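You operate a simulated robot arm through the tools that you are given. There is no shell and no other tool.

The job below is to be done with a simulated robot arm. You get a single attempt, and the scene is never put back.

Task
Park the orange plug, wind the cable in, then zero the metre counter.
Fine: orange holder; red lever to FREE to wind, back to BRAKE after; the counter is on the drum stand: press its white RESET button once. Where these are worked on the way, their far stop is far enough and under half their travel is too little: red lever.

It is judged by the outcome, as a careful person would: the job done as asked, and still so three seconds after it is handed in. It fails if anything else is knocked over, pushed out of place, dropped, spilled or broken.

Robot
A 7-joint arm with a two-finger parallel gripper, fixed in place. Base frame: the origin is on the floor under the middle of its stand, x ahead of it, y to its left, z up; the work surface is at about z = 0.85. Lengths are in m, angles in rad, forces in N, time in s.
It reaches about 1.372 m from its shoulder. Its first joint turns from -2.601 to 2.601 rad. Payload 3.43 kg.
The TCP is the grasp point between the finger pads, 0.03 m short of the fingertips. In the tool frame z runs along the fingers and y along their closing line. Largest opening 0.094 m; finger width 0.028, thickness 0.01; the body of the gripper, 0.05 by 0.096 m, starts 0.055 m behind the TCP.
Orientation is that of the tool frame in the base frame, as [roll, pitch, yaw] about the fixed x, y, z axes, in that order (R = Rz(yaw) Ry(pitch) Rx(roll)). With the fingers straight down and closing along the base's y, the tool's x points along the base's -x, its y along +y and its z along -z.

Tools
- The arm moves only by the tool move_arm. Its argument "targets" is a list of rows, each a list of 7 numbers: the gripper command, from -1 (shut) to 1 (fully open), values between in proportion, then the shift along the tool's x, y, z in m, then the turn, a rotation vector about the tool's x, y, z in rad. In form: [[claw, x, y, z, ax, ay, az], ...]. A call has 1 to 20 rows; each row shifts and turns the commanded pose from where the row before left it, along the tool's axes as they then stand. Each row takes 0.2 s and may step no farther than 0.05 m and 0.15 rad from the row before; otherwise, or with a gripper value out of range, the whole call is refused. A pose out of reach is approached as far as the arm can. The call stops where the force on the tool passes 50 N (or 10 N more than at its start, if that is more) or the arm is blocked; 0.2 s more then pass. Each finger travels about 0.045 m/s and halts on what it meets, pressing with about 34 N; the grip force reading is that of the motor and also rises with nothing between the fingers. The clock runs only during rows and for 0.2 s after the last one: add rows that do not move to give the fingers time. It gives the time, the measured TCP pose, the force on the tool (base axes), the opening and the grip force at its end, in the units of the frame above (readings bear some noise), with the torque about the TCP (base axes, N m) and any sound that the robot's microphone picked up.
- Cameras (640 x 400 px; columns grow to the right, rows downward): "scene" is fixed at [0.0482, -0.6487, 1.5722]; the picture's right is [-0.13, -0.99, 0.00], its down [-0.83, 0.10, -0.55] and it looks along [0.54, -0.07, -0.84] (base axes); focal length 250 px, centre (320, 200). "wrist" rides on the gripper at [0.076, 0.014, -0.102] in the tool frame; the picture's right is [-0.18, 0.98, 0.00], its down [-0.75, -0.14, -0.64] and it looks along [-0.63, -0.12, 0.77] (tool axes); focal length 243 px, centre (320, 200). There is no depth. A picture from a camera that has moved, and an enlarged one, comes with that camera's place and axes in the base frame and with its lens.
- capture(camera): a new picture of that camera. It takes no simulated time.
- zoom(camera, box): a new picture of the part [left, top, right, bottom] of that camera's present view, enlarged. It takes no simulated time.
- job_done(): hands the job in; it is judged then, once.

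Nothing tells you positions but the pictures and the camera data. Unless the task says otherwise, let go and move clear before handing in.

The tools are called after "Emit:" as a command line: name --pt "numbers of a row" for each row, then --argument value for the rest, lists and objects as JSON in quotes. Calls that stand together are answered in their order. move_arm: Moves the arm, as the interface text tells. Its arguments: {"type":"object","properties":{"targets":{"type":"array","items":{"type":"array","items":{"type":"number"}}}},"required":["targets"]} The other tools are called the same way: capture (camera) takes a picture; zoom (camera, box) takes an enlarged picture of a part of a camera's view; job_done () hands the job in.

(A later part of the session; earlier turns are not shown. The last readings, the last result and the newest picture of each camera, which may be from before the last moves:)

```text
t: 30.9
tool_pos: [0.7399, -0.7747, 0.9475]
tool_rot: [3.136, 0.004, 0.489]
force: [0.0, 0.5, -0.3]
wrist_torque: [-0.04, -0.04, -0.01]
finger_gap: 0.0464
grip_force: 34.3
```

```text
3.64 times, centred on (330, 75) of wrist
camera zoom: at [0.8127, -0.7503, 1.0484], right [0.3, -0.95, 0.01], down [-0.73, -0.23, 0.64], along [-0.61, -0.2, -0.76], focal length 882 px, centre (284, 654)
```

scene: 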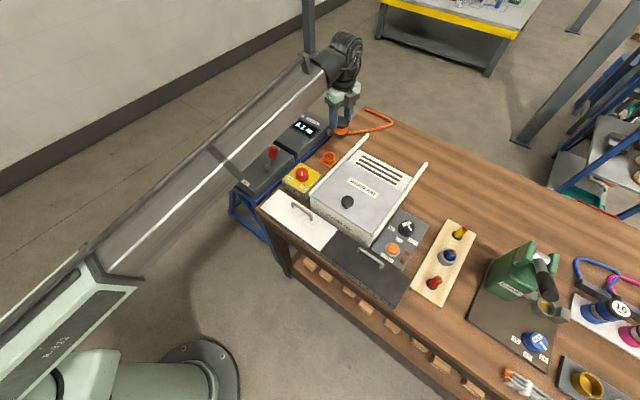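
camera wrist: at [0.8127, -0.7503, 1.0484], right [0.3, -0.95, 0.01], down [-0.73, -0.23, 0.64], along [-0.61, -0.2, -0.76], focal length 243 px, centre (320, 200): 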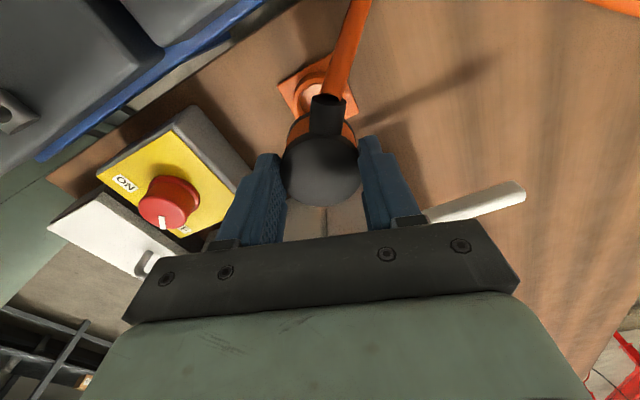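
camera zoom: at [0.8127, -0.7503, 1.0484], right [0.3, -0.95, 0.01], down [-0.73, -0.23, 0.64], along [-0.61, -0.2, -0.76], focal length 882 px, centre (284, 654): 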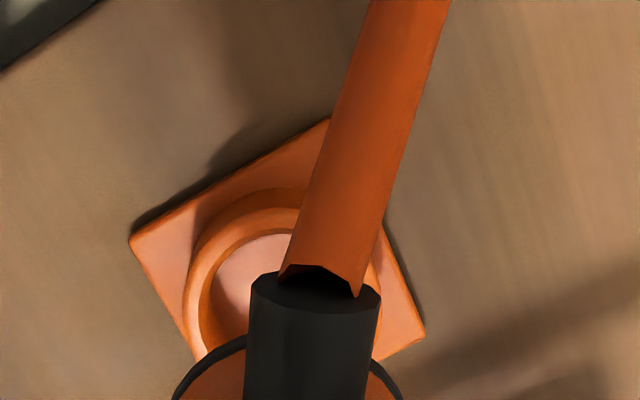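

I see a sideways offset of 2–3 mm. I'll correct it, lower a bit more and re-check before inserting.

Emit:
move_arm --pt "-1 0.002 -0.0023 0 0 0 0" --pt "-1 0 0 0.015 0 0 0" --pt "-1 0 0 0.01 0 0 0" --pt "-1 0 0 0 0 0 0"

Emit:
zoom --camera "scene" --box '[308, 128, 348, 168]'

Emit:
zoom --camera "wrist" --box '[260, 20, 400, 130]'

```text
t: 31.9
tool_pos: [0.7408, -0.7712, 0.9225]
tool_rot: [3.138, 0.004, 0.489]
force: [0.3, 0.0, -1.4]
wrist_torque: [-0.01, 0.01, -0.01]
finger_gap: 0.0466
grip_force: 33.9
```

```text
10.00 times, centred on (328, 148) of scene
camera zoom: at [0.0482, -0.6487, 1.5722], right [-0.13, -0.99, 0.0], down [-0.83, 0.1, -0.55], along [0.54, -0.07, -0.84], focal length 2503 px, centre (240, 720)
```

zoom: 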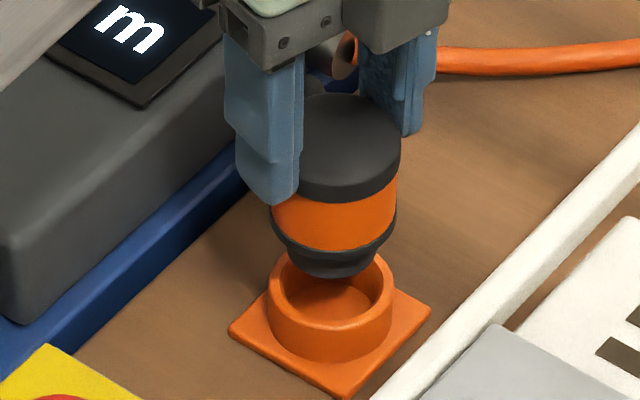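

```text
3.64 times, centred on (330, 75) of wrist
camera zoom: at [0.8138, -0.7476, 1.023], right [0.3, -0.95, 0.01], down [-0.73, -0.23, 0.64], along [-0.61, -0.2, -0.76], focal length 882 px, centre (284, 654)
```

zoom: 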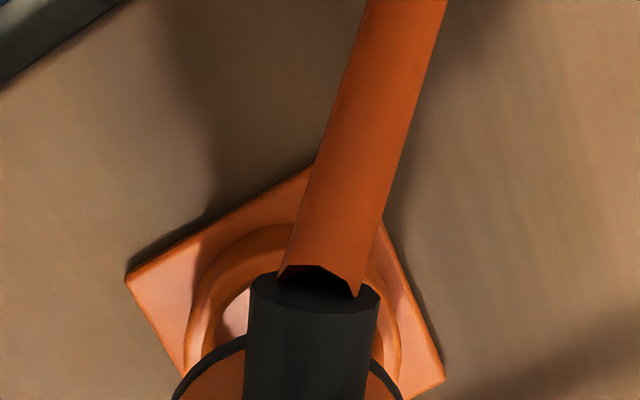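

Alignment looks good in both views. I'll lower the spigot to the rim and into the cup in small steps.

Emit:
move_arm --pt "-1 0 0 0.006 0 0 0" --pt "-1 0 0 0.006 0 0 0" --pt "-1 0 0 0.005 0 0 0" --pt "-1 0 0 0.005 0 0 0" --pt "-1 0 0 0 0 0 0"

Emit:
zoom --camera "scene" --box '[308, 128, 348, 168]'

```text
t: 33.1
tool_pos: [0.7397, -0.7699, 0.9015]
tool_rot: [3.136, 0.002, 0.488]
force: [0.6, -0.5, -1.3]
wrist_torque: [-0.02, 0.03, -0.03]
finger_gap: 0.0466
grip_force: 34.4
```

```text
10.00 times, centred on (328, 148) of scene
camera zoom: at [0.0482, -0.6487, 1.5722], right [-0.13, -0.99, 0.0], down [-0.83, 0.1, -0.55], along [0.54, -0.07, -0.84], focal length 2503 px, centre (240, 720)
```

zoom: 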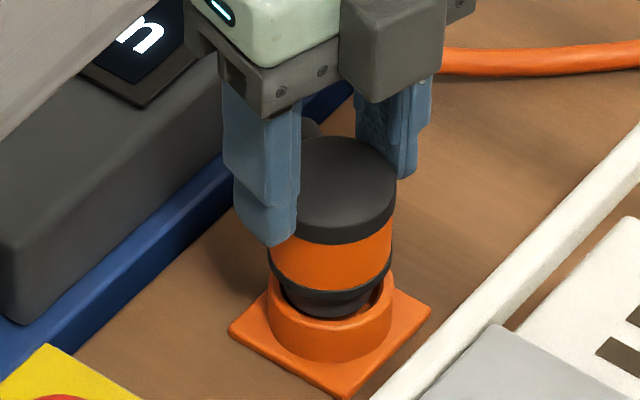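

The spigot is at the mouth of the cup with no contact force. I'll continue down gently until it seats.

Emit:
move_arm --pt "-1 0 0 0.004 0 0 0" --pt "-1 0 0 0.004 0 0 0" --pt "-1 0 0 0.004 0 0 0" --pt "-1 0 0 0 0 0 0"

Emit:
zoom --camera "scene" --box '[308, 128, 348, 168]'

```text
t: 34.1
tool_pos: [0.7416, -0.7718, 0.8888]
tool_rot: [3.137, 0.002, 0.488]
force: [6.9, -1.1, -0.3]
wrist_torque: [-0.03, -0.43, -0.04]
finger_gap: 0.0468
grip_force: 34.2
```

```text
10.00 times, centred on (328, 148) of scene
camera zoom: at [0.0482, -0.6487, 1.5722], right [-0.13, -0.99, 0.0], down [-0.83, 0.1, -0.55], along [0.54, -0.07, -0.84], focal length 2503 px, centre (240, 720)
```

zoom: 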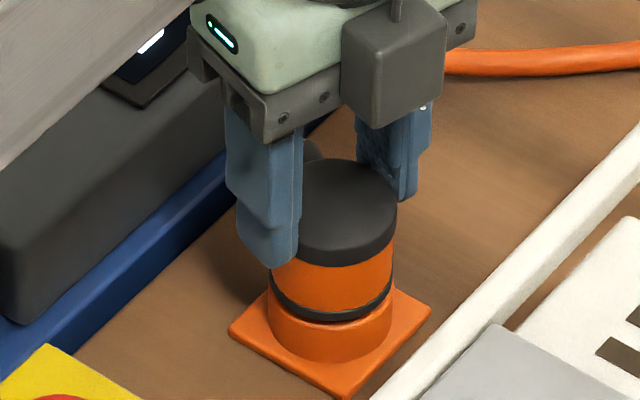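

The spigot is in the cup and the flange is almost on the rim, with a slight sideways push toward +x. I'll relieve that by 1 mm and press the last few millimetres down.

Emit:
move_arm --pt "-1 0.0012 0.0006 0 0 0 0" --pt "-1 0 0 0.003 0 0 0" --pt "-1 0 0 0.003 0 0 0" --pt "-1 0 0 0 0 0 0"

Emit:
zoom --camera "scene" --box '[308, 128, 348, 168]'

```text
t: 35.1
tool_pos: [0.741, -0.7713, 0.8828]
tool_rot: [3.138, 0.006, 0.489]
force: [-0.8, -0.3, -0.4]
wrist_torque: [-0.03, 0.05, 0.04]
finger_gap: 0.0464
grip_force: 34.3
```

```text
10.00 times, centred on (328, 148) of scene
camera zoom: at [0.0482, -0.6487, 1.5722], right [-0.13, -0.99, 0.0], down [-0.83, 0.1, -0.55], along [0.54, -0.07, -0.84], focal length 2503 px, centre (240, 720)
```

zoom: 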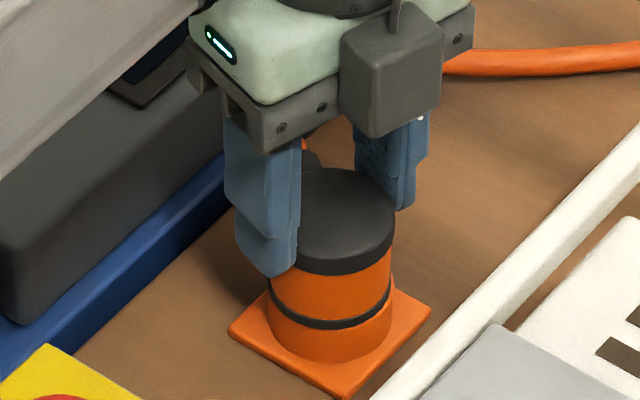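

The flange looks to be on or just above the rim. I'll press a touch further to confirm it seats.

Emit:
move_arm --pt "-1 0 0 0.002 0 0 0" --pt "-1 0 0 0.002 0 0 0" --pt "-1 0 0 0 0 0 0"

Emit:
zoom --camera "scene" --box '[308, 128, 348, 168]'

```text
t: 35.9
tool_pos: [0.7408, -0.7705, 0.8822]
tool_rot: [3.134, 0.003, 0.489]
force: [3.6, 1.5, 37.6]
wrist_torque: [0.12, 0.11, -0.31]
finger_gap: 0.0471
grip_force: 34.3
```

```text
10.00 times, centred on (328, 148) of scene
camera zoom: at [0.0482, -0.6487, 1.5722], right [-0.13, -0.99, 0.0], down [-0.83, 0.1, -0.55], along [0.54, -0.07, -0.84], focal length 2503 px, centre (240, 720)
```

zoom: 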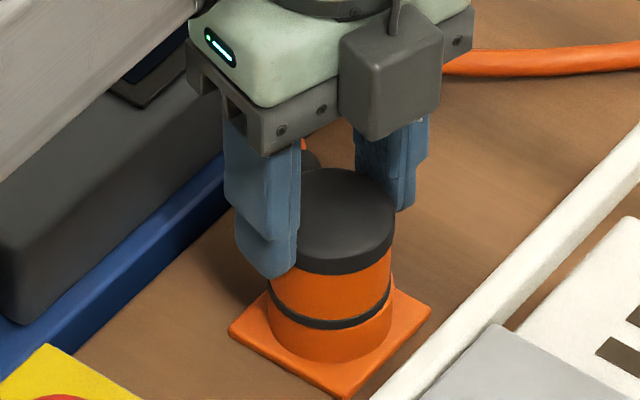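

It's firmly seated, with 38 N upward reaction at z≈0.882. I'll relax the push and open the fingers just enough.

Emit:
move_arm --pt "-1 0 0 -0.003 0 0 0" --pt "-0.2 0 0 0 0 0 0" --pt "0.2 0 0 0 0 0 0" --pt "0.5 0 0 0 0 0 0" --pt "0.5 0 0 0 0 0 0" --pt "0.5 0 0 0 0 0 0"

Emit:
zoom --camera "scene" --box '[308, 128, 348, 168]'

Emit:
capture --camera "wrist"

```text
t: 37.3
tool_pos: [0.7415, -0.7711, 0.8806]
tool_rot: [3.138, 0.003, 0.489]
force: [-0.8, 0.9, 0.8]
wrist_torque: [0.01, 0.02, 0.0]
finger_gap: 0.0705
grip_force: 0.1
```

```text
10.00 times, centred on (328, 148) of scene
camera zoom: at [0.0482, -0.6487, 1.5722], right [-0.13, -0.99, 0.0], down [-0.83, 0.1, -0.55], along [0.54, -0.07, -0.84], focal length 2503 px, centre (240, 720)
```

zoom: 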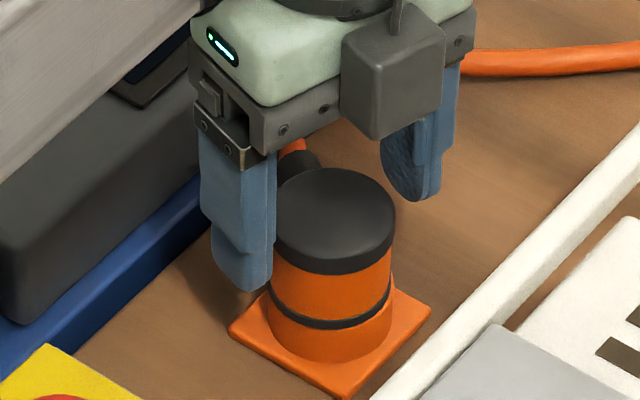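

```text
taken
camera wrist: at [0.8152, -0.7482, 0.9821], right [0.3, -0.95, 0.01], down [-0.73, -0.23, 0.64], along [-0.61, -0.2, -0.76], focal length 243 px, centre (320, 200)
```

wrist: 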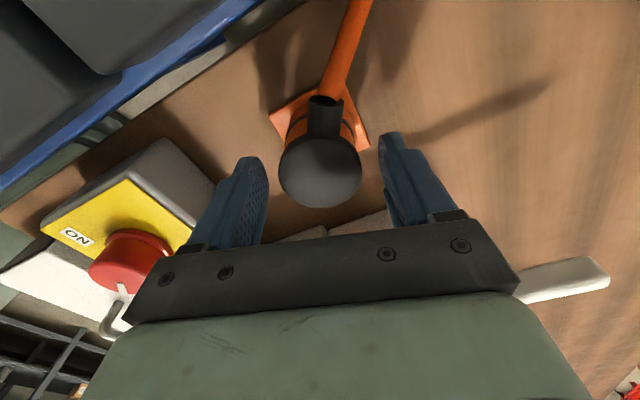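

The plug is released and standing in the holder. I'll raise the gripper straight up, clear of it.

Emit:
move_arm --pt "0.5 0 0 -0.02 0 0 0" --pt "0.5 0 0 -0.03 0 0 0" --pt "0.5 0 0 -0.04 0 0 0" --pt "0.5 0 0 -0.04 0 0 0" --pt "0.5 0 0 -0.04 0 0 0" --pt "0.5 0 0 0 0 0 0"

Emit:
capture --camera "scene"

Emit:
capture --camera "wrist"

```text
t: 38.7
tool_pos: [0.7413, -0.7706, 1.0539]
tool_rot: [3.136, 0.006, 0.488]
force: [-0.2, 0.0, 0.1]
wrist_torque: [0.02, 0.02, -0.02]
finger_gap: 0.0705
grip_force: 0.1
```

```text
taken
```

scene: 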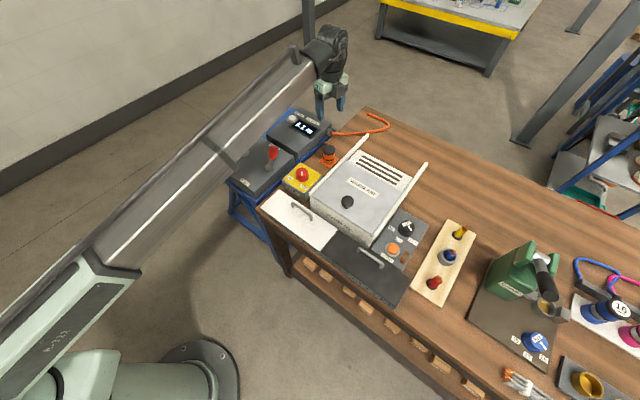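

```text
taken
camera wrist: at [0.8148, -0.7477, 1.1535], right [0.3, -0.95, 0.01], down [-0.73, -0.23, 0.64], along [-0.61, -0.2, -0.76], focal length 243 px, centre (320, 200)
```

wrist: 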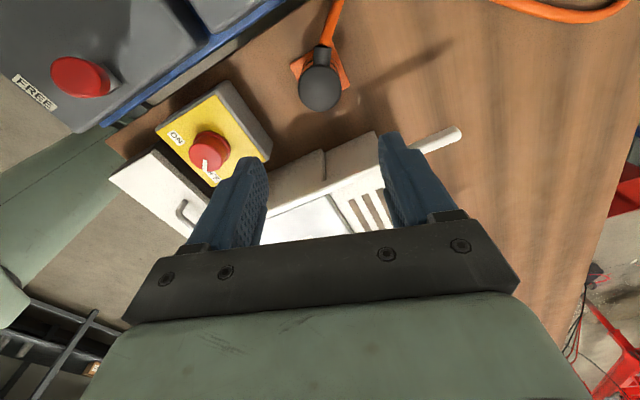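

The plug stands parked in the holder. Next come the drum controls, so I'll zoom in on the lever, crank and labels.

Emit:
zoom --camera "scene" --box '[220, 100, 340, 200]'

Emit:
zoom --camera "wrist" --box '[0, 0, 280, 200]'

```text
4.00 times, centred on (280, 150) of scene
camera zoom: at [0.0482, -0.6487, 1.5722], right [-0.13, -0.99, 0.0], down [-0.83, 0.1, -0.55], along [0.54, -0.07, -0.84], focal length 1001 px, centre (480, 400)
```

zoom: 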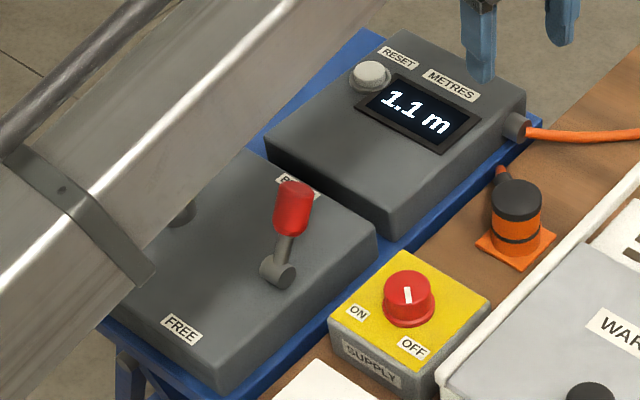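

```text
2.00 times, centred on (140, 100) of wrist
camera zoom: at [0.8148, -0.7477, 1.1535], right [0.3, -0.95, 0.01], down [-0.73, -0.23, 0.64], along [-0.61, -0.2, -0.76], focal length 485 px, centre (680, 400)
```

zoom: 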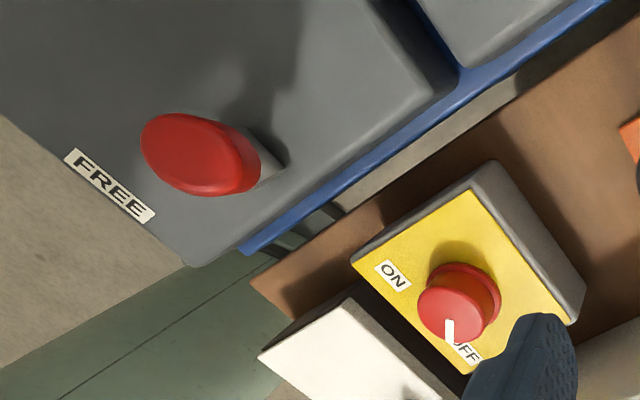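

The lever pivots on the box with its knob at about (0.704, -0.567, 0.937), leaning toward BRAKE. The crank hub is near (0.765, -0.444). I'll move above the drum box for a clear overhead look before touching anything.

Emit:
move_arm --pt "0.5 0.0241 -0.0336 -0.0045 0 0 0" --pt "0.5 0.0241 -0.0336 -0.0045 0 0 0" --pt "0.5 0.0241 -0.0336 -0.0045 0 0 0" --pt "0.5 0.0241 -0.0336 -0.0045 0 0 0" --pt "0.5 0.0241 -0.0336 -0.0045 0 0 0" --pt "0.5 0.0241 -0.0336 -0.0045 0 0 0" --pt "0.5 0.0241 -0.0336 -0.0045 0 0 0" --pt "0.5 0.0241 -0.0336 -0.0045 0 0 0" --pt "0.5 0 0 0 0 0 -0.077" --pt "0.5 0 0 0 0 0 -0.077" --pt "0.5 0 0 0 0 0 -0.077" --pt "0.5 0 0 0 0 0 -0.077" --pt "0.5 0 0 0 0 0 -0.077" --pt "0.5 0 0 0 0 0 0"

Emit:
capture --camera "wrist"

Emit:
capture --camera "scene"

```text
t: 41.7
tool_pos: [0.7852, -0.4427, 1.0857]
tool_rot: [3.14, 0.004, 0.874]
force: [0.0, 0.3, 0.7]
wrist_torque: [-0.01, -0.01, -0.01]
finger_gap: 0.0703
grip_force: 0.0
```

```text
taken
camera wrist: at [0.8447, -0.3928, 1.1858], right [0.64, -0.77, 0.0], down [-0.59, -0.48, 0.65], along [-0.5, -0.41, -0.76], focal length 243 px, centre (320, 200)
```

wrist: 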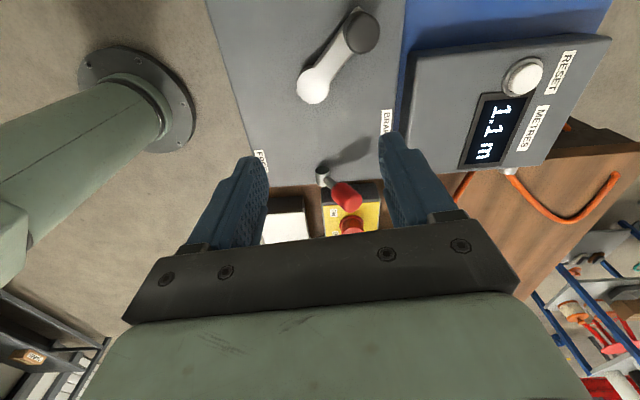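

```text
taken
```

scene: 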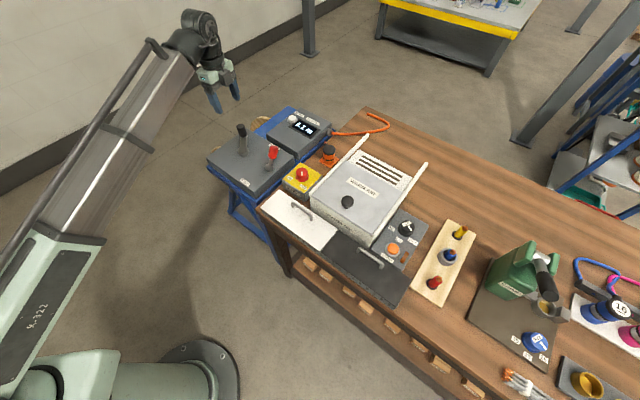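

Emit:
zoom --camera "wrist" --box '[200, 0, 440, 240]'

Emit:
zoom --camera "scene" --box '[200, 100, 340, 200]'

Emit:
zoom --camera "scene" --box '[300, 100, 400, 170]'

```text
1.67 times, centred on (320, 120) of wrist
camera zoom: at [0.8447, -0.3928, 1.1858], right [0.64, -0.77, 0.0], down [-0.59, -0.48, 0.65], along [-0.5, -0.41, -0.76], focal length 404 px, centre (320, 333)
```

zoom: 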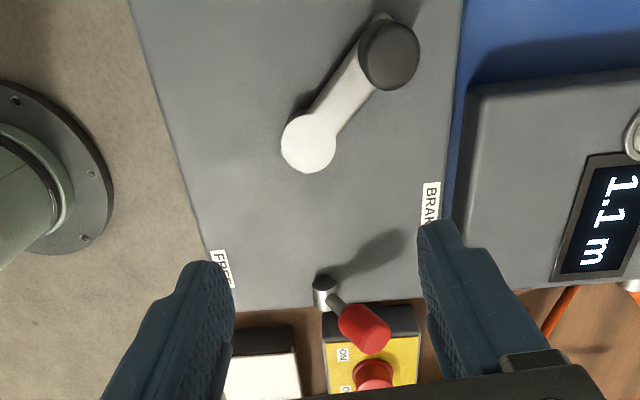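

```text
4.00 times, centred on (270, 150) of scene
camera zoom: at [0.0482, -0.6487, 1.5722], right [-0.13, -0.99, 0.0], down [-0.83, 0.1, -0.55], along [0.54, -0.07, -0.84], focal length 1001 px, centre (520, 400)
```

zoom: 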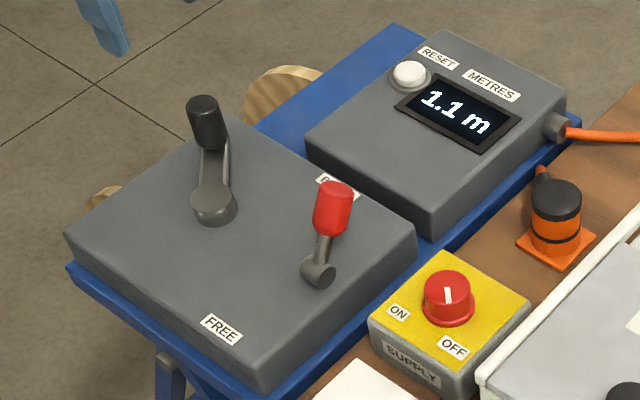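

```text
5.71 times, centred on (350, 135) of scene
camera zoom: at [0.0482, -0.6487, 1.5722], right [-0.13, -0.99, 0.0], down [-0.83, 0.1, -0.55], along [0.54, -0.07, -0.84], focal length 1430 px, centre (149, 571)
```

zoom: 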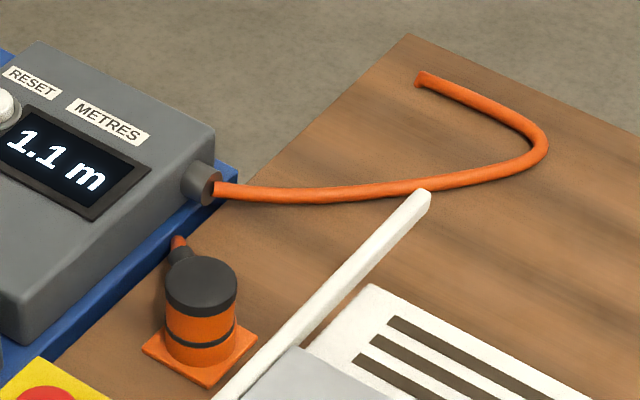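

I've confirmed the layout: box top z≈0.847, and the lever pivots near (0.678, -0.537) and swings along the stand's depth direction (azimuth ≈ -47°). I'll straddle the lever knob with open fingers along that direction, hovering above it first.

Emit:
move_arm --pt "1 -0.0362 0.0027 0.009 0 0 0" --pt "1 -0.0362 0.0027 0.009 0 0 0" --pt "1 -0.0362 0.0027 0.009 0 0 0" --pt "1 -0.0362 0.0027 0.009 0 0 0" --pt "1 0 0 0 0 0 0.06" --pt "1 0 0 0 0 0 0.06" --pt "1 0 0 0 0 0 0"

Emit:
capture --camera "wrist"

Emit:
capture --camera "scene"

```text
t: 43.3
tool_pos: [0.6997, -0.5613, 1.0515]
tool_rot: [3.137, 0.005, 0.752]
force: [-0.2, -0.4, 0.5]
wrist_torque: [-0.03, -0.03, -0.02]
finger_gap: 0.0942
grip_force: 0.1
```

```text
taken
camera wrist: at [0.7649, -0.5182, 1.1506], right [0.54, -0.84, 0.0], down [-0.65, -0.41, 0.65], along [-0.54, -0.35, -0.76], focal length 243 px, centre (320, 200)
```

wrist: 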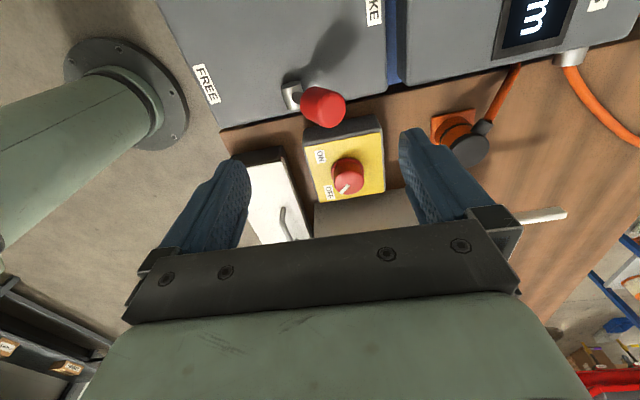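

```text
taken
```

scene: 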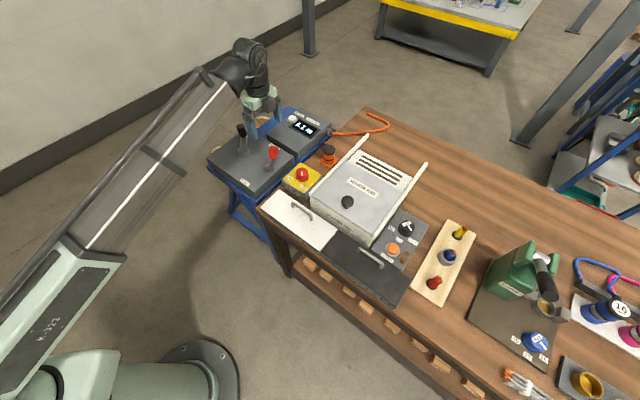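

The knob is centred between the fingers. I'll descend to straddle it.

Emit:
move_arm --pt "1 0 0 0.03 0 0 0" --pt "1 0 0 0.03 0 0 0" --pt "1 0 0 0.025 0 0 0" --pt "1 0 0 0.02 0 0 0" --pt "1 0 0 0.015 0 0 0" --pt "1 0 0 0 0 0 0"

Emit:
capture --camera "wrist"

Emit:
zoom --camera "scene" --box '[220, 90, 340, 190]'

```text
t: 44.7
tool_pos: [0.6999, -0.5617, 0.9302]
tool_rot: [3.137, 0.006, 0.754]
force: [0.0, -0.5, 0.0]
wrist_torque: [-0.01, 0.0, 0.0]
finger_gap: 0.0941
grip_force: 0.0
```

```text
taken
camera wrist: at [0.7641, -0.5198, 1.0306], right [0.54, -0.84, 0.01], down [-0.65, -0.41, 0.65], along [-0.54, -0.35, -0.76], focal length 243 px, centre (320, 200)
```

wrist: 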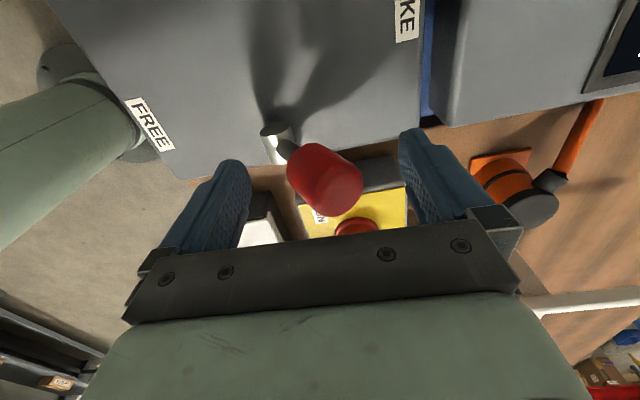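

```text
4.00 times, centred on (280, 140) of scene
camera zoom: at [0.0482, -0.6487, 1.5722], right [-0.13, -0.99, 0.0], down [-0.83, 0.1, -0.55], along [0.54, -0.07, -0.84], focal length 1001 px, centre (480, 440)
```

zoom: 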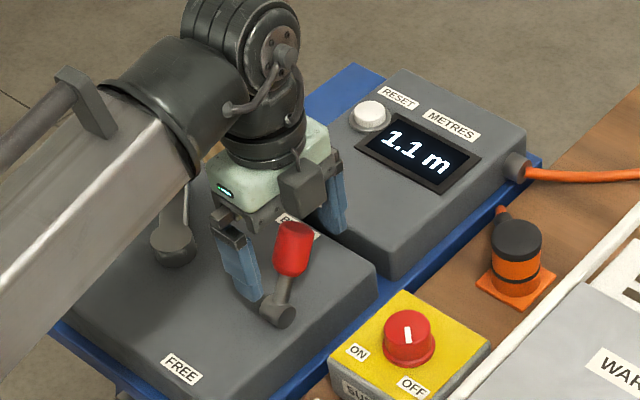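

The knob is between the fingers. Now I'll move toward FREE (tool −y) in small steps so the far finger pushes the knob.

Emit:
move_arm --pt "1 0 -0.01 0 0 0 0" --pt "1 0 -0.01 0 0 0 0" --pt "1 0 -0.01 0 0 0 0" --pt "1 0 -0.01 0 0 0 0" --pt "1 0 -0.01 0 0 0 0"

Emit:
capture --camera "wrist"

Emit:
zoom --camera "scene" --box '[220, 90, 340, 190]'

```text
t: 45.9
tool_pos: [0.6665, -0.5248, 0.9301]
tool_rot: [-3.142, 0.007, 0.754]
force: [-0.2, 0.3, -1.2]
wrist_torque: [-0.03, -0.05, 0.01]
finger_gap: 0.0936
grip_force: 0.1
```

```text
taken
camera wrist: at [0.7312, -0.4823, 1.0305], right [0.54, -0.84, 0.0], down [-0.64, -0.41, 0.65], along [-0.54, -0.35, -0.76], focal length 243 px, centre (320, 200)
```

wrist: 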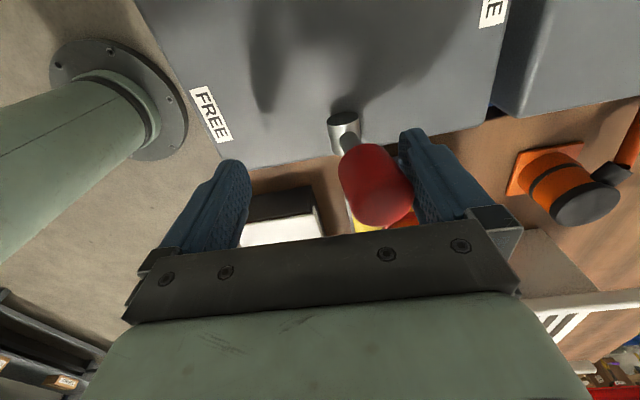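

```text
4.00 times, centred on (280, 140) of scene
camera zoom: at [0.0482, -0.6487, 1.5722], right [-0.13, -0.99, 0.0], down [-0.83, 0.1, -0.55], along [0.54, -0.07, -0.84], focal length 1001 px, centre (480, 440)
```

zoom: 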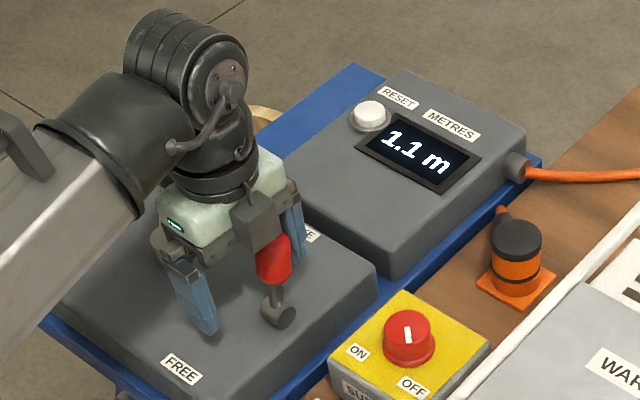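

The lever is moving freely and is about upright. I'll continue toward FREE.

Emit:
move_arm --pt "1 0 -0.01 0 0 0 0" --pt "1 0 -0.01 0 0 0 0" --pt "1 0 -0.01 0 0 0 0" --pt "1 0 -0.01 0 0 0 0"

Emit:
capture --camera "wrist"

Emit:
zoom --camera "scene" --box '[220, 90, 340, 190]'

```text
t: 46.9
tool_pos: [0.6377, -0.4953, 0.9303]
tool_rot: [3.137, 0.007, 0.755]
force: [0.4, 0.8, 0.8]
wrist_torque: [-0.02, 0.02, 0.02]
finger_gap: 0.0942
grip_force: 0.0
```

```text
taken
camera wrist: at [0.7038, -0.4531, 1.0302], right [0.54, -0.84, 0.0], down [-0.65, -0.41, 0.65], along [-0.54, -0.35, -0.76], focal length 243 px, centre (320, 200)
```

wrist: 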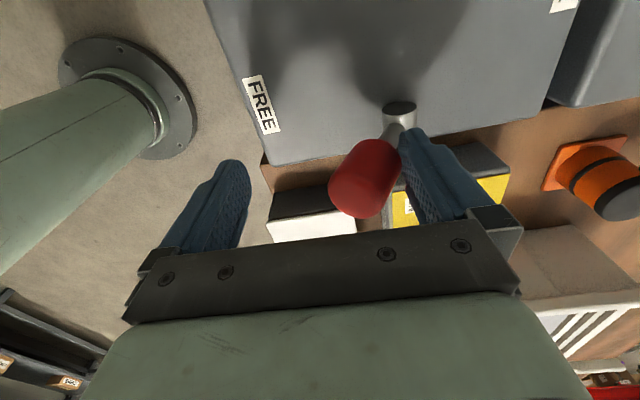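

```text
4.00 times, centred on (280, 140) of scene
camera zoom: at [0.0482, -0.6487, 1.5722], right [-0.13, -0.99, 0.0], down [-0.83, 0.1, -0.55], along [0.54, -0.07, -0.84], focal length 1001 px, centre (480, 440)
```

zoom: 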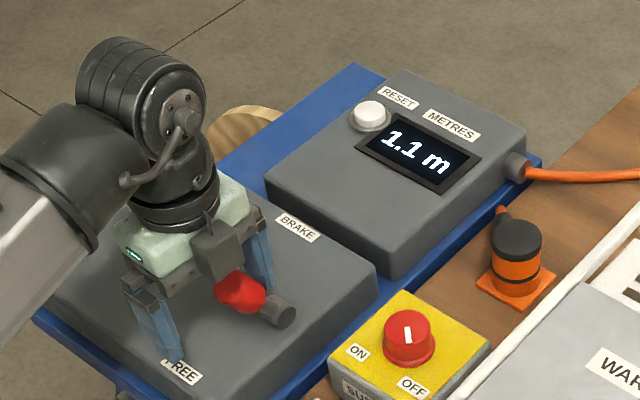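

The lever is well over toward FREE. I'll push a bit further to find the stop.

Emit:
move_arm --pt "1 0 -0.008 0 0 0 0" --pt "1 0 -0.008 0 0 0 0" --pt "1 0 -0.006 0 0 0 0" --pt "1 0 0 0 0 0 0"

Emit:
capture --camera "wrist"

Emit:
zoom --camera "scene" --box '[220, 90, 340, 190]'

```text
t: 47.4
tool_pos: [0.6382, -0.4944, 0.9298]
tool_rot: [3.116, 0.005, 0.752]
force: [9.1, -10.2, -1.7]
wrist_torque: [-0.17, -0.22, 0.09]
finger_gap: 0.0941
grip_force: 0.0
stopped in row 2: the force on the tool passed its limit at 56 N (the readings are from after the stop); the commanded pose is now the measured one
```

```text
taken
camera wrist: at [0.7018, -0.451, 1.0308], right [0.54, -0.84, 0.02], down [-0.65, -0.4, 0.64], along [-0.53, -0.36, -0.77], focal length 243 px, centre (320, 200)
```

wrist: 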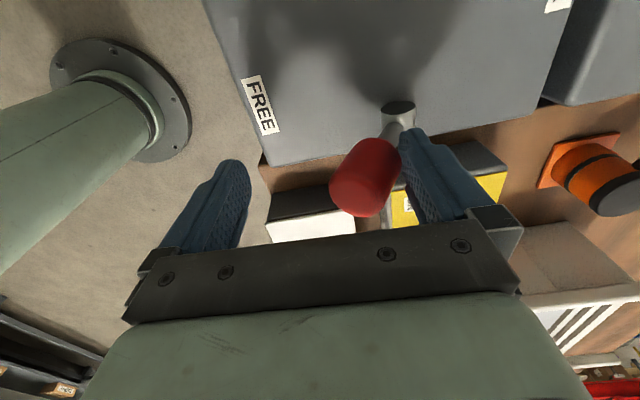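

```text
4.00 times, centred on (280, 140) of scene
camera zoom: at [0.0482, -0.6487, 1.5722], right [-0.13, -0.99, 0.0], down [-0.83, 0.1, -0.55], along [0.54, -0.07, -0.84], focal length 1001 px, centre (480, 440)
```

zoom: 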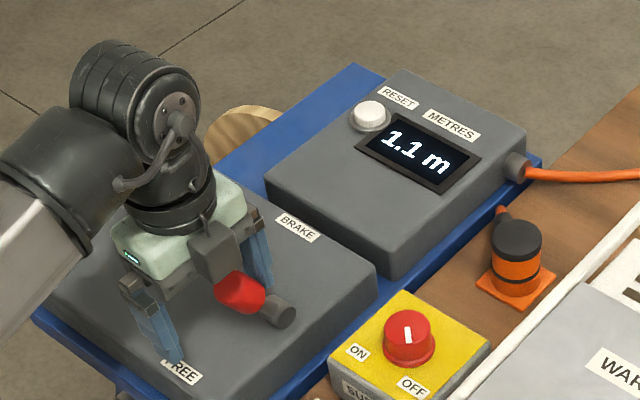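

The lever hit its FREE stop (56 N). The counter still reads 1.1 m, so the crank must do the winding. I'll back off from the knob, lift and check that the lever stays in FREE.

Emit:
move_arm --pt "1 0 0.006 0 0.02 0 0" --pt "1 0 0.006 0 0 0 0" --pt "1 0 0 -0.03 0 0 0" --pt "1 0 0 -0.04 0 0 0" --pt "1 0 0 -0.04 0 0 0" --pt "1 0 0 0 0 0 0"

Emit:
zoom --camera "scene" --box '[220, 90, 340, 190]'

Emit:
capture --camera "wrist"

```text
t: 48.8
tool_pos: [0.6455, -0.5019, 1.0395]
tool_rot: [3.141, 0.005, 0.752]
force: [1.0, 0.0, 0.0]
wrist_torque: [0.02, 0.0, -0.02]
finger_gap: 0.0943
grip_force: 0.2
```

```text
4.00 times, centred on (280, 140) of scene
camera zoom: at [0.0482, -0.6487, 1.5722], right [-0.13, -0.99, 0.0], down [-0.83, 0.1, -0.55], along [0.54, -0.07, -0.84], focal length 1001 px, centre (480, 440)
```

zoom: 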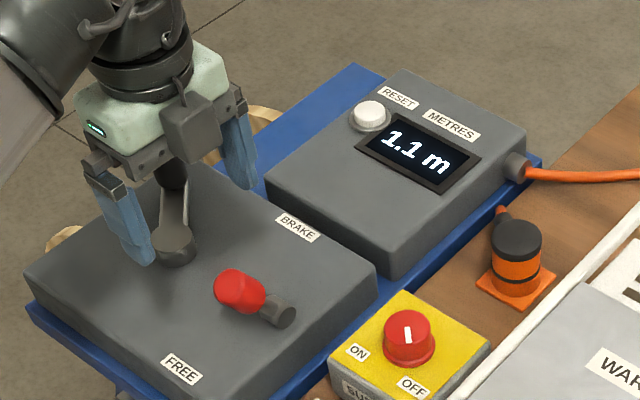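

```text
taken
camera wrist: at [0.7111, -0.4594, 1.1402], right [0.54, -0.84, 0.0], down [-0.64, -0.41, 0.65], along [-0.54, -0.35, -0.76], focal length 243 px, centre (320, 200)
```

wrist: 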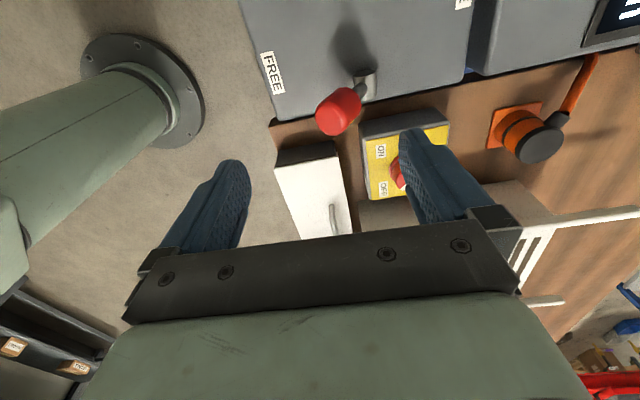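

The lever stays at FREE. Next I'll go above the crank handle near (0.85, -0.441).

Emit:
move_arm --pt "0.6 0.0381 0.0189 0 0 0 0" --pt "0.6 0.0381 0.0189 0 0 0 0" --pt "0.6 0.0381 0.0189 0 0 0 0" --pt "0.6 0.0381 0.0189 0 0 0 0" --pt "0.6 0.0381 0.0189 0 0 0 0" --pt "0.6 0 0 0 0 0 0"

Emit:
capture --camera "wrist"

Emit:
zoom --camera "wrist" --box '[220, 0, 420, 200]'

Emit:
zoom --camera "scene" --box '[200, 70, 340, 190]'

```text
t: 50.2
tool_pos: [0.8506, -0.437, 1.0396]
tool_rot: [-3.141, 0.007, 0.753]
force: [0.0, -0.1, 0.3]
wrist_torque: [0.0, 0.01, 0.02]
finger_gap: 0.0752
grip_force: 0.1
```

```text
taken
camera wrist: at [0.9156, -0.3946, 1.1399], right [0.54, -0.84, 0.0], down [-0.64, -0.41, 0.65], along [-0.54, -0.35, -0.76], focal length 243 px, centre (320, 200)
```

wrist: 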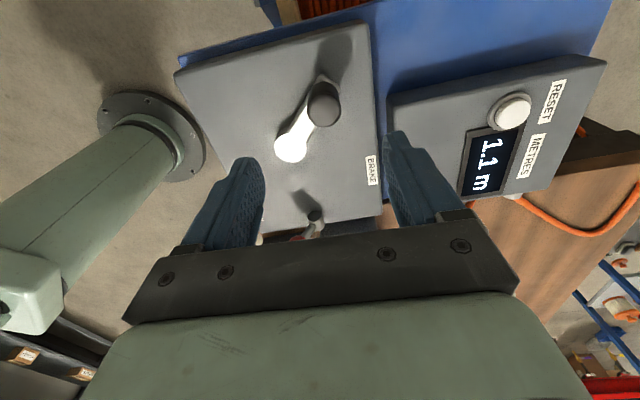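

```text
2.00 times, centred on (320, 100) of wrist
camera zoom: at [0.9156, -0.3946, 1.1399], right [0.54, -0.84, 0.0], down [-0.64, -0.41, 0.65], along [-0.54, -0.35, -0.76], focal length 485 px, centre (320, 400)
```

zoom: 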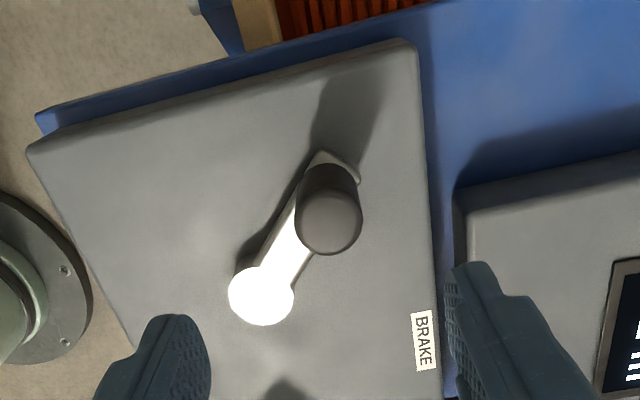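

```text
3.33 times, centred on (270, 130) of scene
camera zoom: at [0.0482, -0.6487, 1.5722], right [-0.13, -0.99, 0.0], down [-0.83, 0.1, -0.55], along [0.54, -0.07, -0.84], focal length 834 px, centre (487, 433)
```

zoom: 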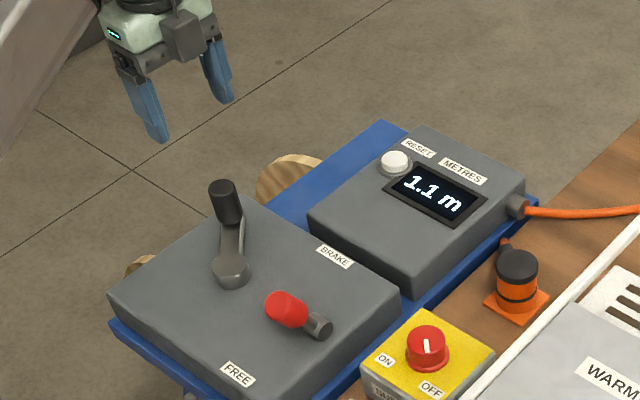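

The handle top is at about (0.851, -0.442, 0.922) and the hub at about (0.774, -0.442), giving a crank radius of about 0.077 m. I'll lower over the handle and grip it.

Emit:
move_arm --pt "0.4 -0.003 0.004 0.03 0 0 0" --pt "0.4 0 0 0.03 0 0 0" --pt "0.4 0 0 0.03 0 0 0" --pt "0.4 0 0 0.02 0 0 0" --pt "0.4 0 0 0.014 0 0 0" --pt "0.4 0 0 0 0 0 0"

Emit:
capture --camera "wrist"

Emit:
zoom --camera "scene" --box '[200, 70, 340, 190]'

```text
t: 51.6
tool_pos: [0.849, -0.4456, 0.9145]
tool_rot: [-3.141, 0.005, 0.751]
force: [0.1, 0.1, -0.6]
wrist_torque: [0.06, -0.02, 0.05]
finger_gap: 0.0659
grip_force: 0.1
```

```text
taken
camera wrist: at [0.9143, -0.4034, 1.0154], right [0.54, -0.84, 0.0], down [-0.64, -0.41, 0.65], along [-0.54, -0.35, -0.76], focal length 243 px, centre (320, 200)
```

wrist: 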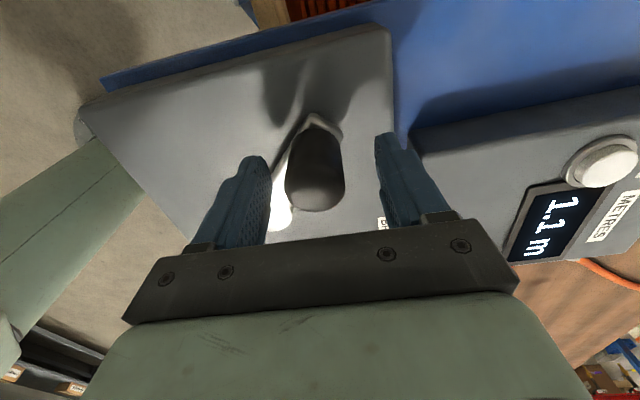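

```text
3.33 times, centred on (270, 130) of scene
camera zoom: at [0.0482, -0.6487, 1.5722], right [-0.13, -0.99, 0.0], down [-0.83, 0.1, -0.55], along [0.54, -0.07, -0.84], focal length 834 px, centre (487, 433)
```

zoom: 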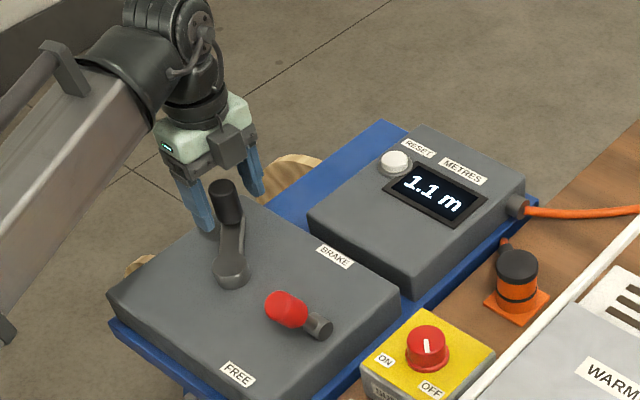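

The handle is between the fingers. I'll centre on it, close, and try a short clockwise turn to see how the crank and counter respond.

Emit:
move_arm --pt "0.4 0.003 0 0 0 0 0" --pt "-0.2 0 0 0 0 0 0" --pt "-1 0 0 0 0 0 0" --pt "-1 0 0 0 0 0 0" --pt "-1 0 0 0 0 0 0" --pt "-1 0 0 0 0 0 0"

```text
t: 53.0
tool_pos: [0.8505, -0.4444, 0.9151]
tool_rot: [-3.14, 0.007, 0.752]
force: [-13.9, -0.7, -3.6]
wrist_torque: [0.16, -0.29, -0.01]
finger_gap: 0.0307
grip_force: 45.1
```

The handle is gripped with a gap of 0.0307 m. I'll try a small clockwise turn and watch the forces.

Emit:
move_arm --pt "-1 -0.0026 -0.0012 0 0 0 0" --pt "-1 -0.0116 0.0101 0 0 0 0" --pt "-1 -0.0134 0.0076 0 0 0 0"

Emit:
zoom --camera "scene" --box '[200, 70, 340, 190]'

```text
t: 53.8
tool_pos: [0.8391, -0.4831, 0.9157]
tool_rot: [3.138, 0.018, 0.747]
force: [-17.5, -31.9, -1.1]
wrist_torque: [0.17, 0.52, 0.02]
finger_gap: 0.031
grip_force: 45.3
```

```text
3.33 times, centred on (270, 130) of scene
camera zoom: at [0.0482, -0.6487, 1.5722], right [-0.13, -0.99, 0.0], down [-0.83, 0.1, -0.55], along [0.54, -0.07, -0.84], focal length 834 px, centre (487, 433)
```

zoom: 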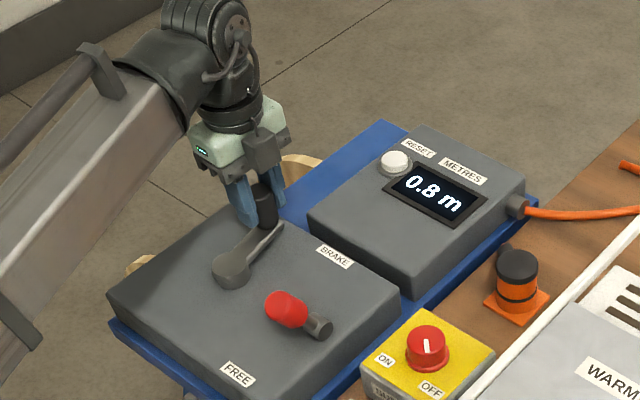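

The counter dropped to 0.8 m, so clockwise winds the cable in. The crank seems to be pulling the tool along clockwise, so I'll hold still a moment to see whether that is steady.

Emit:
move_arm --pt "-1 0 0 0 0 0 0"

Emit:
zoom --camera "scene" --box '[200, 70, 400, 190]'

Emit:
capture --camera "wrist"

```text
t: 54.2
tool_pos: [0.8457, -0.4681, 0.9173]
tool_rot: [-3.14, -0.006, 0.757]
force: [10.9, 18.2, 2.7]
wrist_torque: [1.22, -0.81, 0.0]
finger_gap: 0.0311
grip_force: 45.1
```

```text
3.20 times, centred on (300, 130) of scene
camera zoom: at [0.0482, -0.6487, 1.5722], right [-0.13, -0.99, 0.0], down [-0.83, 0.1, -0.55], along [0.54, -0.07, -0.84], focal length 801 px, centre (384, 424)
```

zoom: 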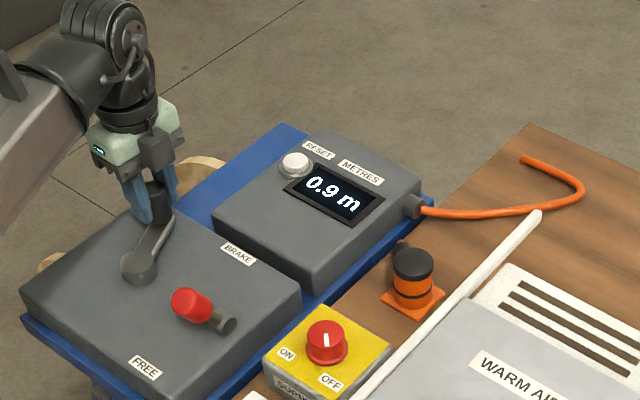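

```text
taken
camera wrist: at [0.9094, -0.4271, 1.0164], right [0.54, -0.84, 0.0], down [-0.65, -0.42, 0.64], along [-0.54, -0.34, -0.77], focal length 243 px, centre (320, 200)
```

wrist: 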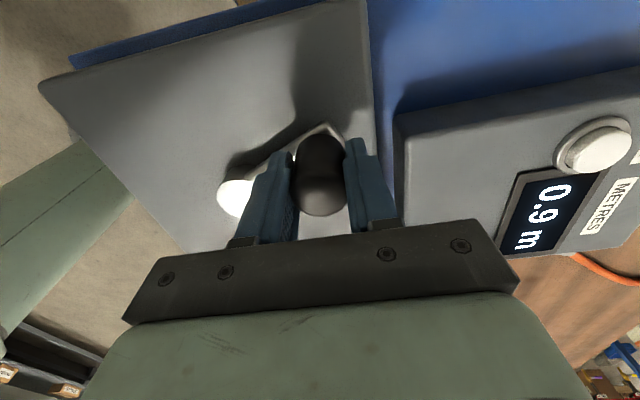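

The drum has inertia and rocked a little: the counter moved back to 0.9 as it swung. I'll let it settle, then turn slowly.

Emit:
move_arm --pt "-1 0 0 0 0 0 0" --pt "-1 0 0 0 0 0 0" --pt "-1 0 0 0 0 0 0" --pt "-1 0 0 0 0 0 0" --pt "-1 0 0 0 0 0 0"

Emit:
capture --camera "wrist"

```text
t: 55.4
tool_pos: [0.8427, -0.4741, 0.9165]
tool_rot: [3.141, 0.005, 0.752]
force: [8.4, -3.9, 6.6]
wrist_torque: [-0.61, 0.15, 0.05]
finger_gap: 0.031
grip_force: 45.1
```

```text
taken
camera wrist: at [0.9076, -0.4323, 1.0154], right [0.54, -0.84, 0.0], down [-0.64, -0.41, 0.65], along [-0.54, -0.35, -0.76], focal length 243 px, centre (320, 200)
```

wrist: 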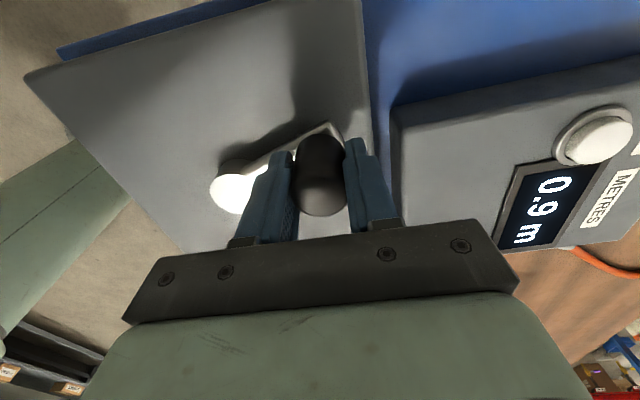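

It has settled with the counter at 0.9. I'll keep winding clockwise slowly, in small arc steps.

Emit:
move_arm --pt "-1 -0.004 0.0024 0 0 0 0" --pt "-1 -0.0042 0.0022 0 0 0 0" --pt "-1 -0.0045 0.001 0 0 0 0" --pt "-1 -0.0046 0.0007 0 0 0 0" --pt "-1 -0.0046 0.0004 0 0 0 0" --pt "-1 -0.0047 0.0002 0 0 0 0"

Emit:
capture --camera "wrist"

```text
t: 56.8
tool_pos: [0.8255, -0.4968, 0.9159]
tool_rot: [-3.138, 0.006, 0.752]
force: [-16.1, 15.8, -12.7]
wrist_torque: [0.0, -0.62, -0.06]
finger_gap: 0.0311
grip_force: 44.7
```

```text
taken
camera wrist: at [0.8913, -0.455, 1.0153], right [0.54, -0.84, 0.0], down [-0.64, -0.41, 0.65], along [-0.55, -0.35, -0.76], focal length 243 px, centre (320, 200)
```

wrist: 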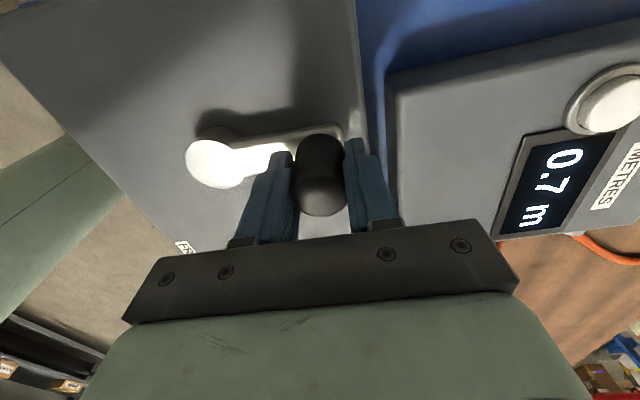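

Winding is steady and the counter reads 0.7. I've refined the crank centre to (0.774, -0.440) with radius 0.076 m, and I'll continue around.

Emit:
move_arm --pt "-1 -0.0047 -0.0025 0 0 0 0" --pt "-1 -0.0046 -0.0005 0 0 0 0" --pt "-1 -0.0045 -0.0008 0 0 0 0" --pt "-1 -0.0044 -0.001 0 0 0 0" --pt "-1 -0.0044 -0.0013 0 0 0 0" --pt "-1 -0.0043 -0.0016 0 0 0 0"

Emit:
capture --camera "wrist"

Emit:
zoom --camera "scene" --box '[200, 70, 400, 190]'

```text
t: 58.2
tool_pos: [0.8021, -0.5112, 0.9164]
tool_rot: [-3.14, 0.005, 0.752]
force: [-6.5, 7.8, -14.2]
wrist_torque: [0.77, -0.84, -0.01]
finger_gap: 0.0312
grip_force: 44.6
```

```text
taken
camera wrist: at [0.8674, -0.4692, 1.0155], right [0.54, -0.84, 0.0], down [-0.64, -0.41, 0.65], along [-0.54, -0.35, -0.76], focal length 243 px, centre (320, 200)
```

wrist: 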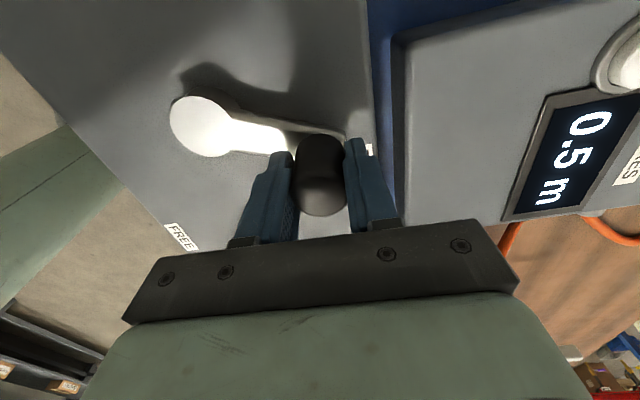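

```text
3.20 times, centred on (300, 130) of scene
camera zoom: at [0.0482, -0.6487, 1.5722], right [-0.13, -0.99, 0.0], down [-0.83, 0.1, -0.55], along [0.54, -0.07, -0.84], focal length 801 px, centre (384, 424)
```

zoom: 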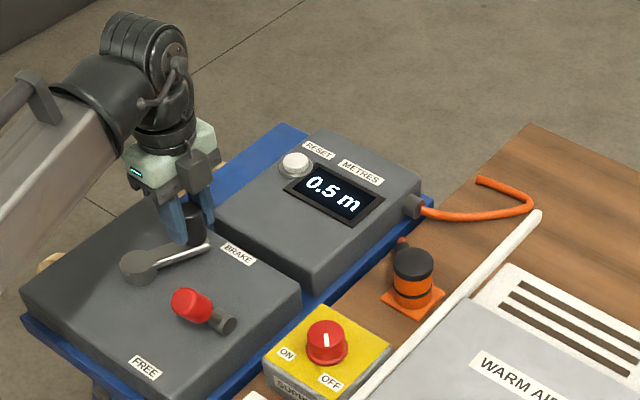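

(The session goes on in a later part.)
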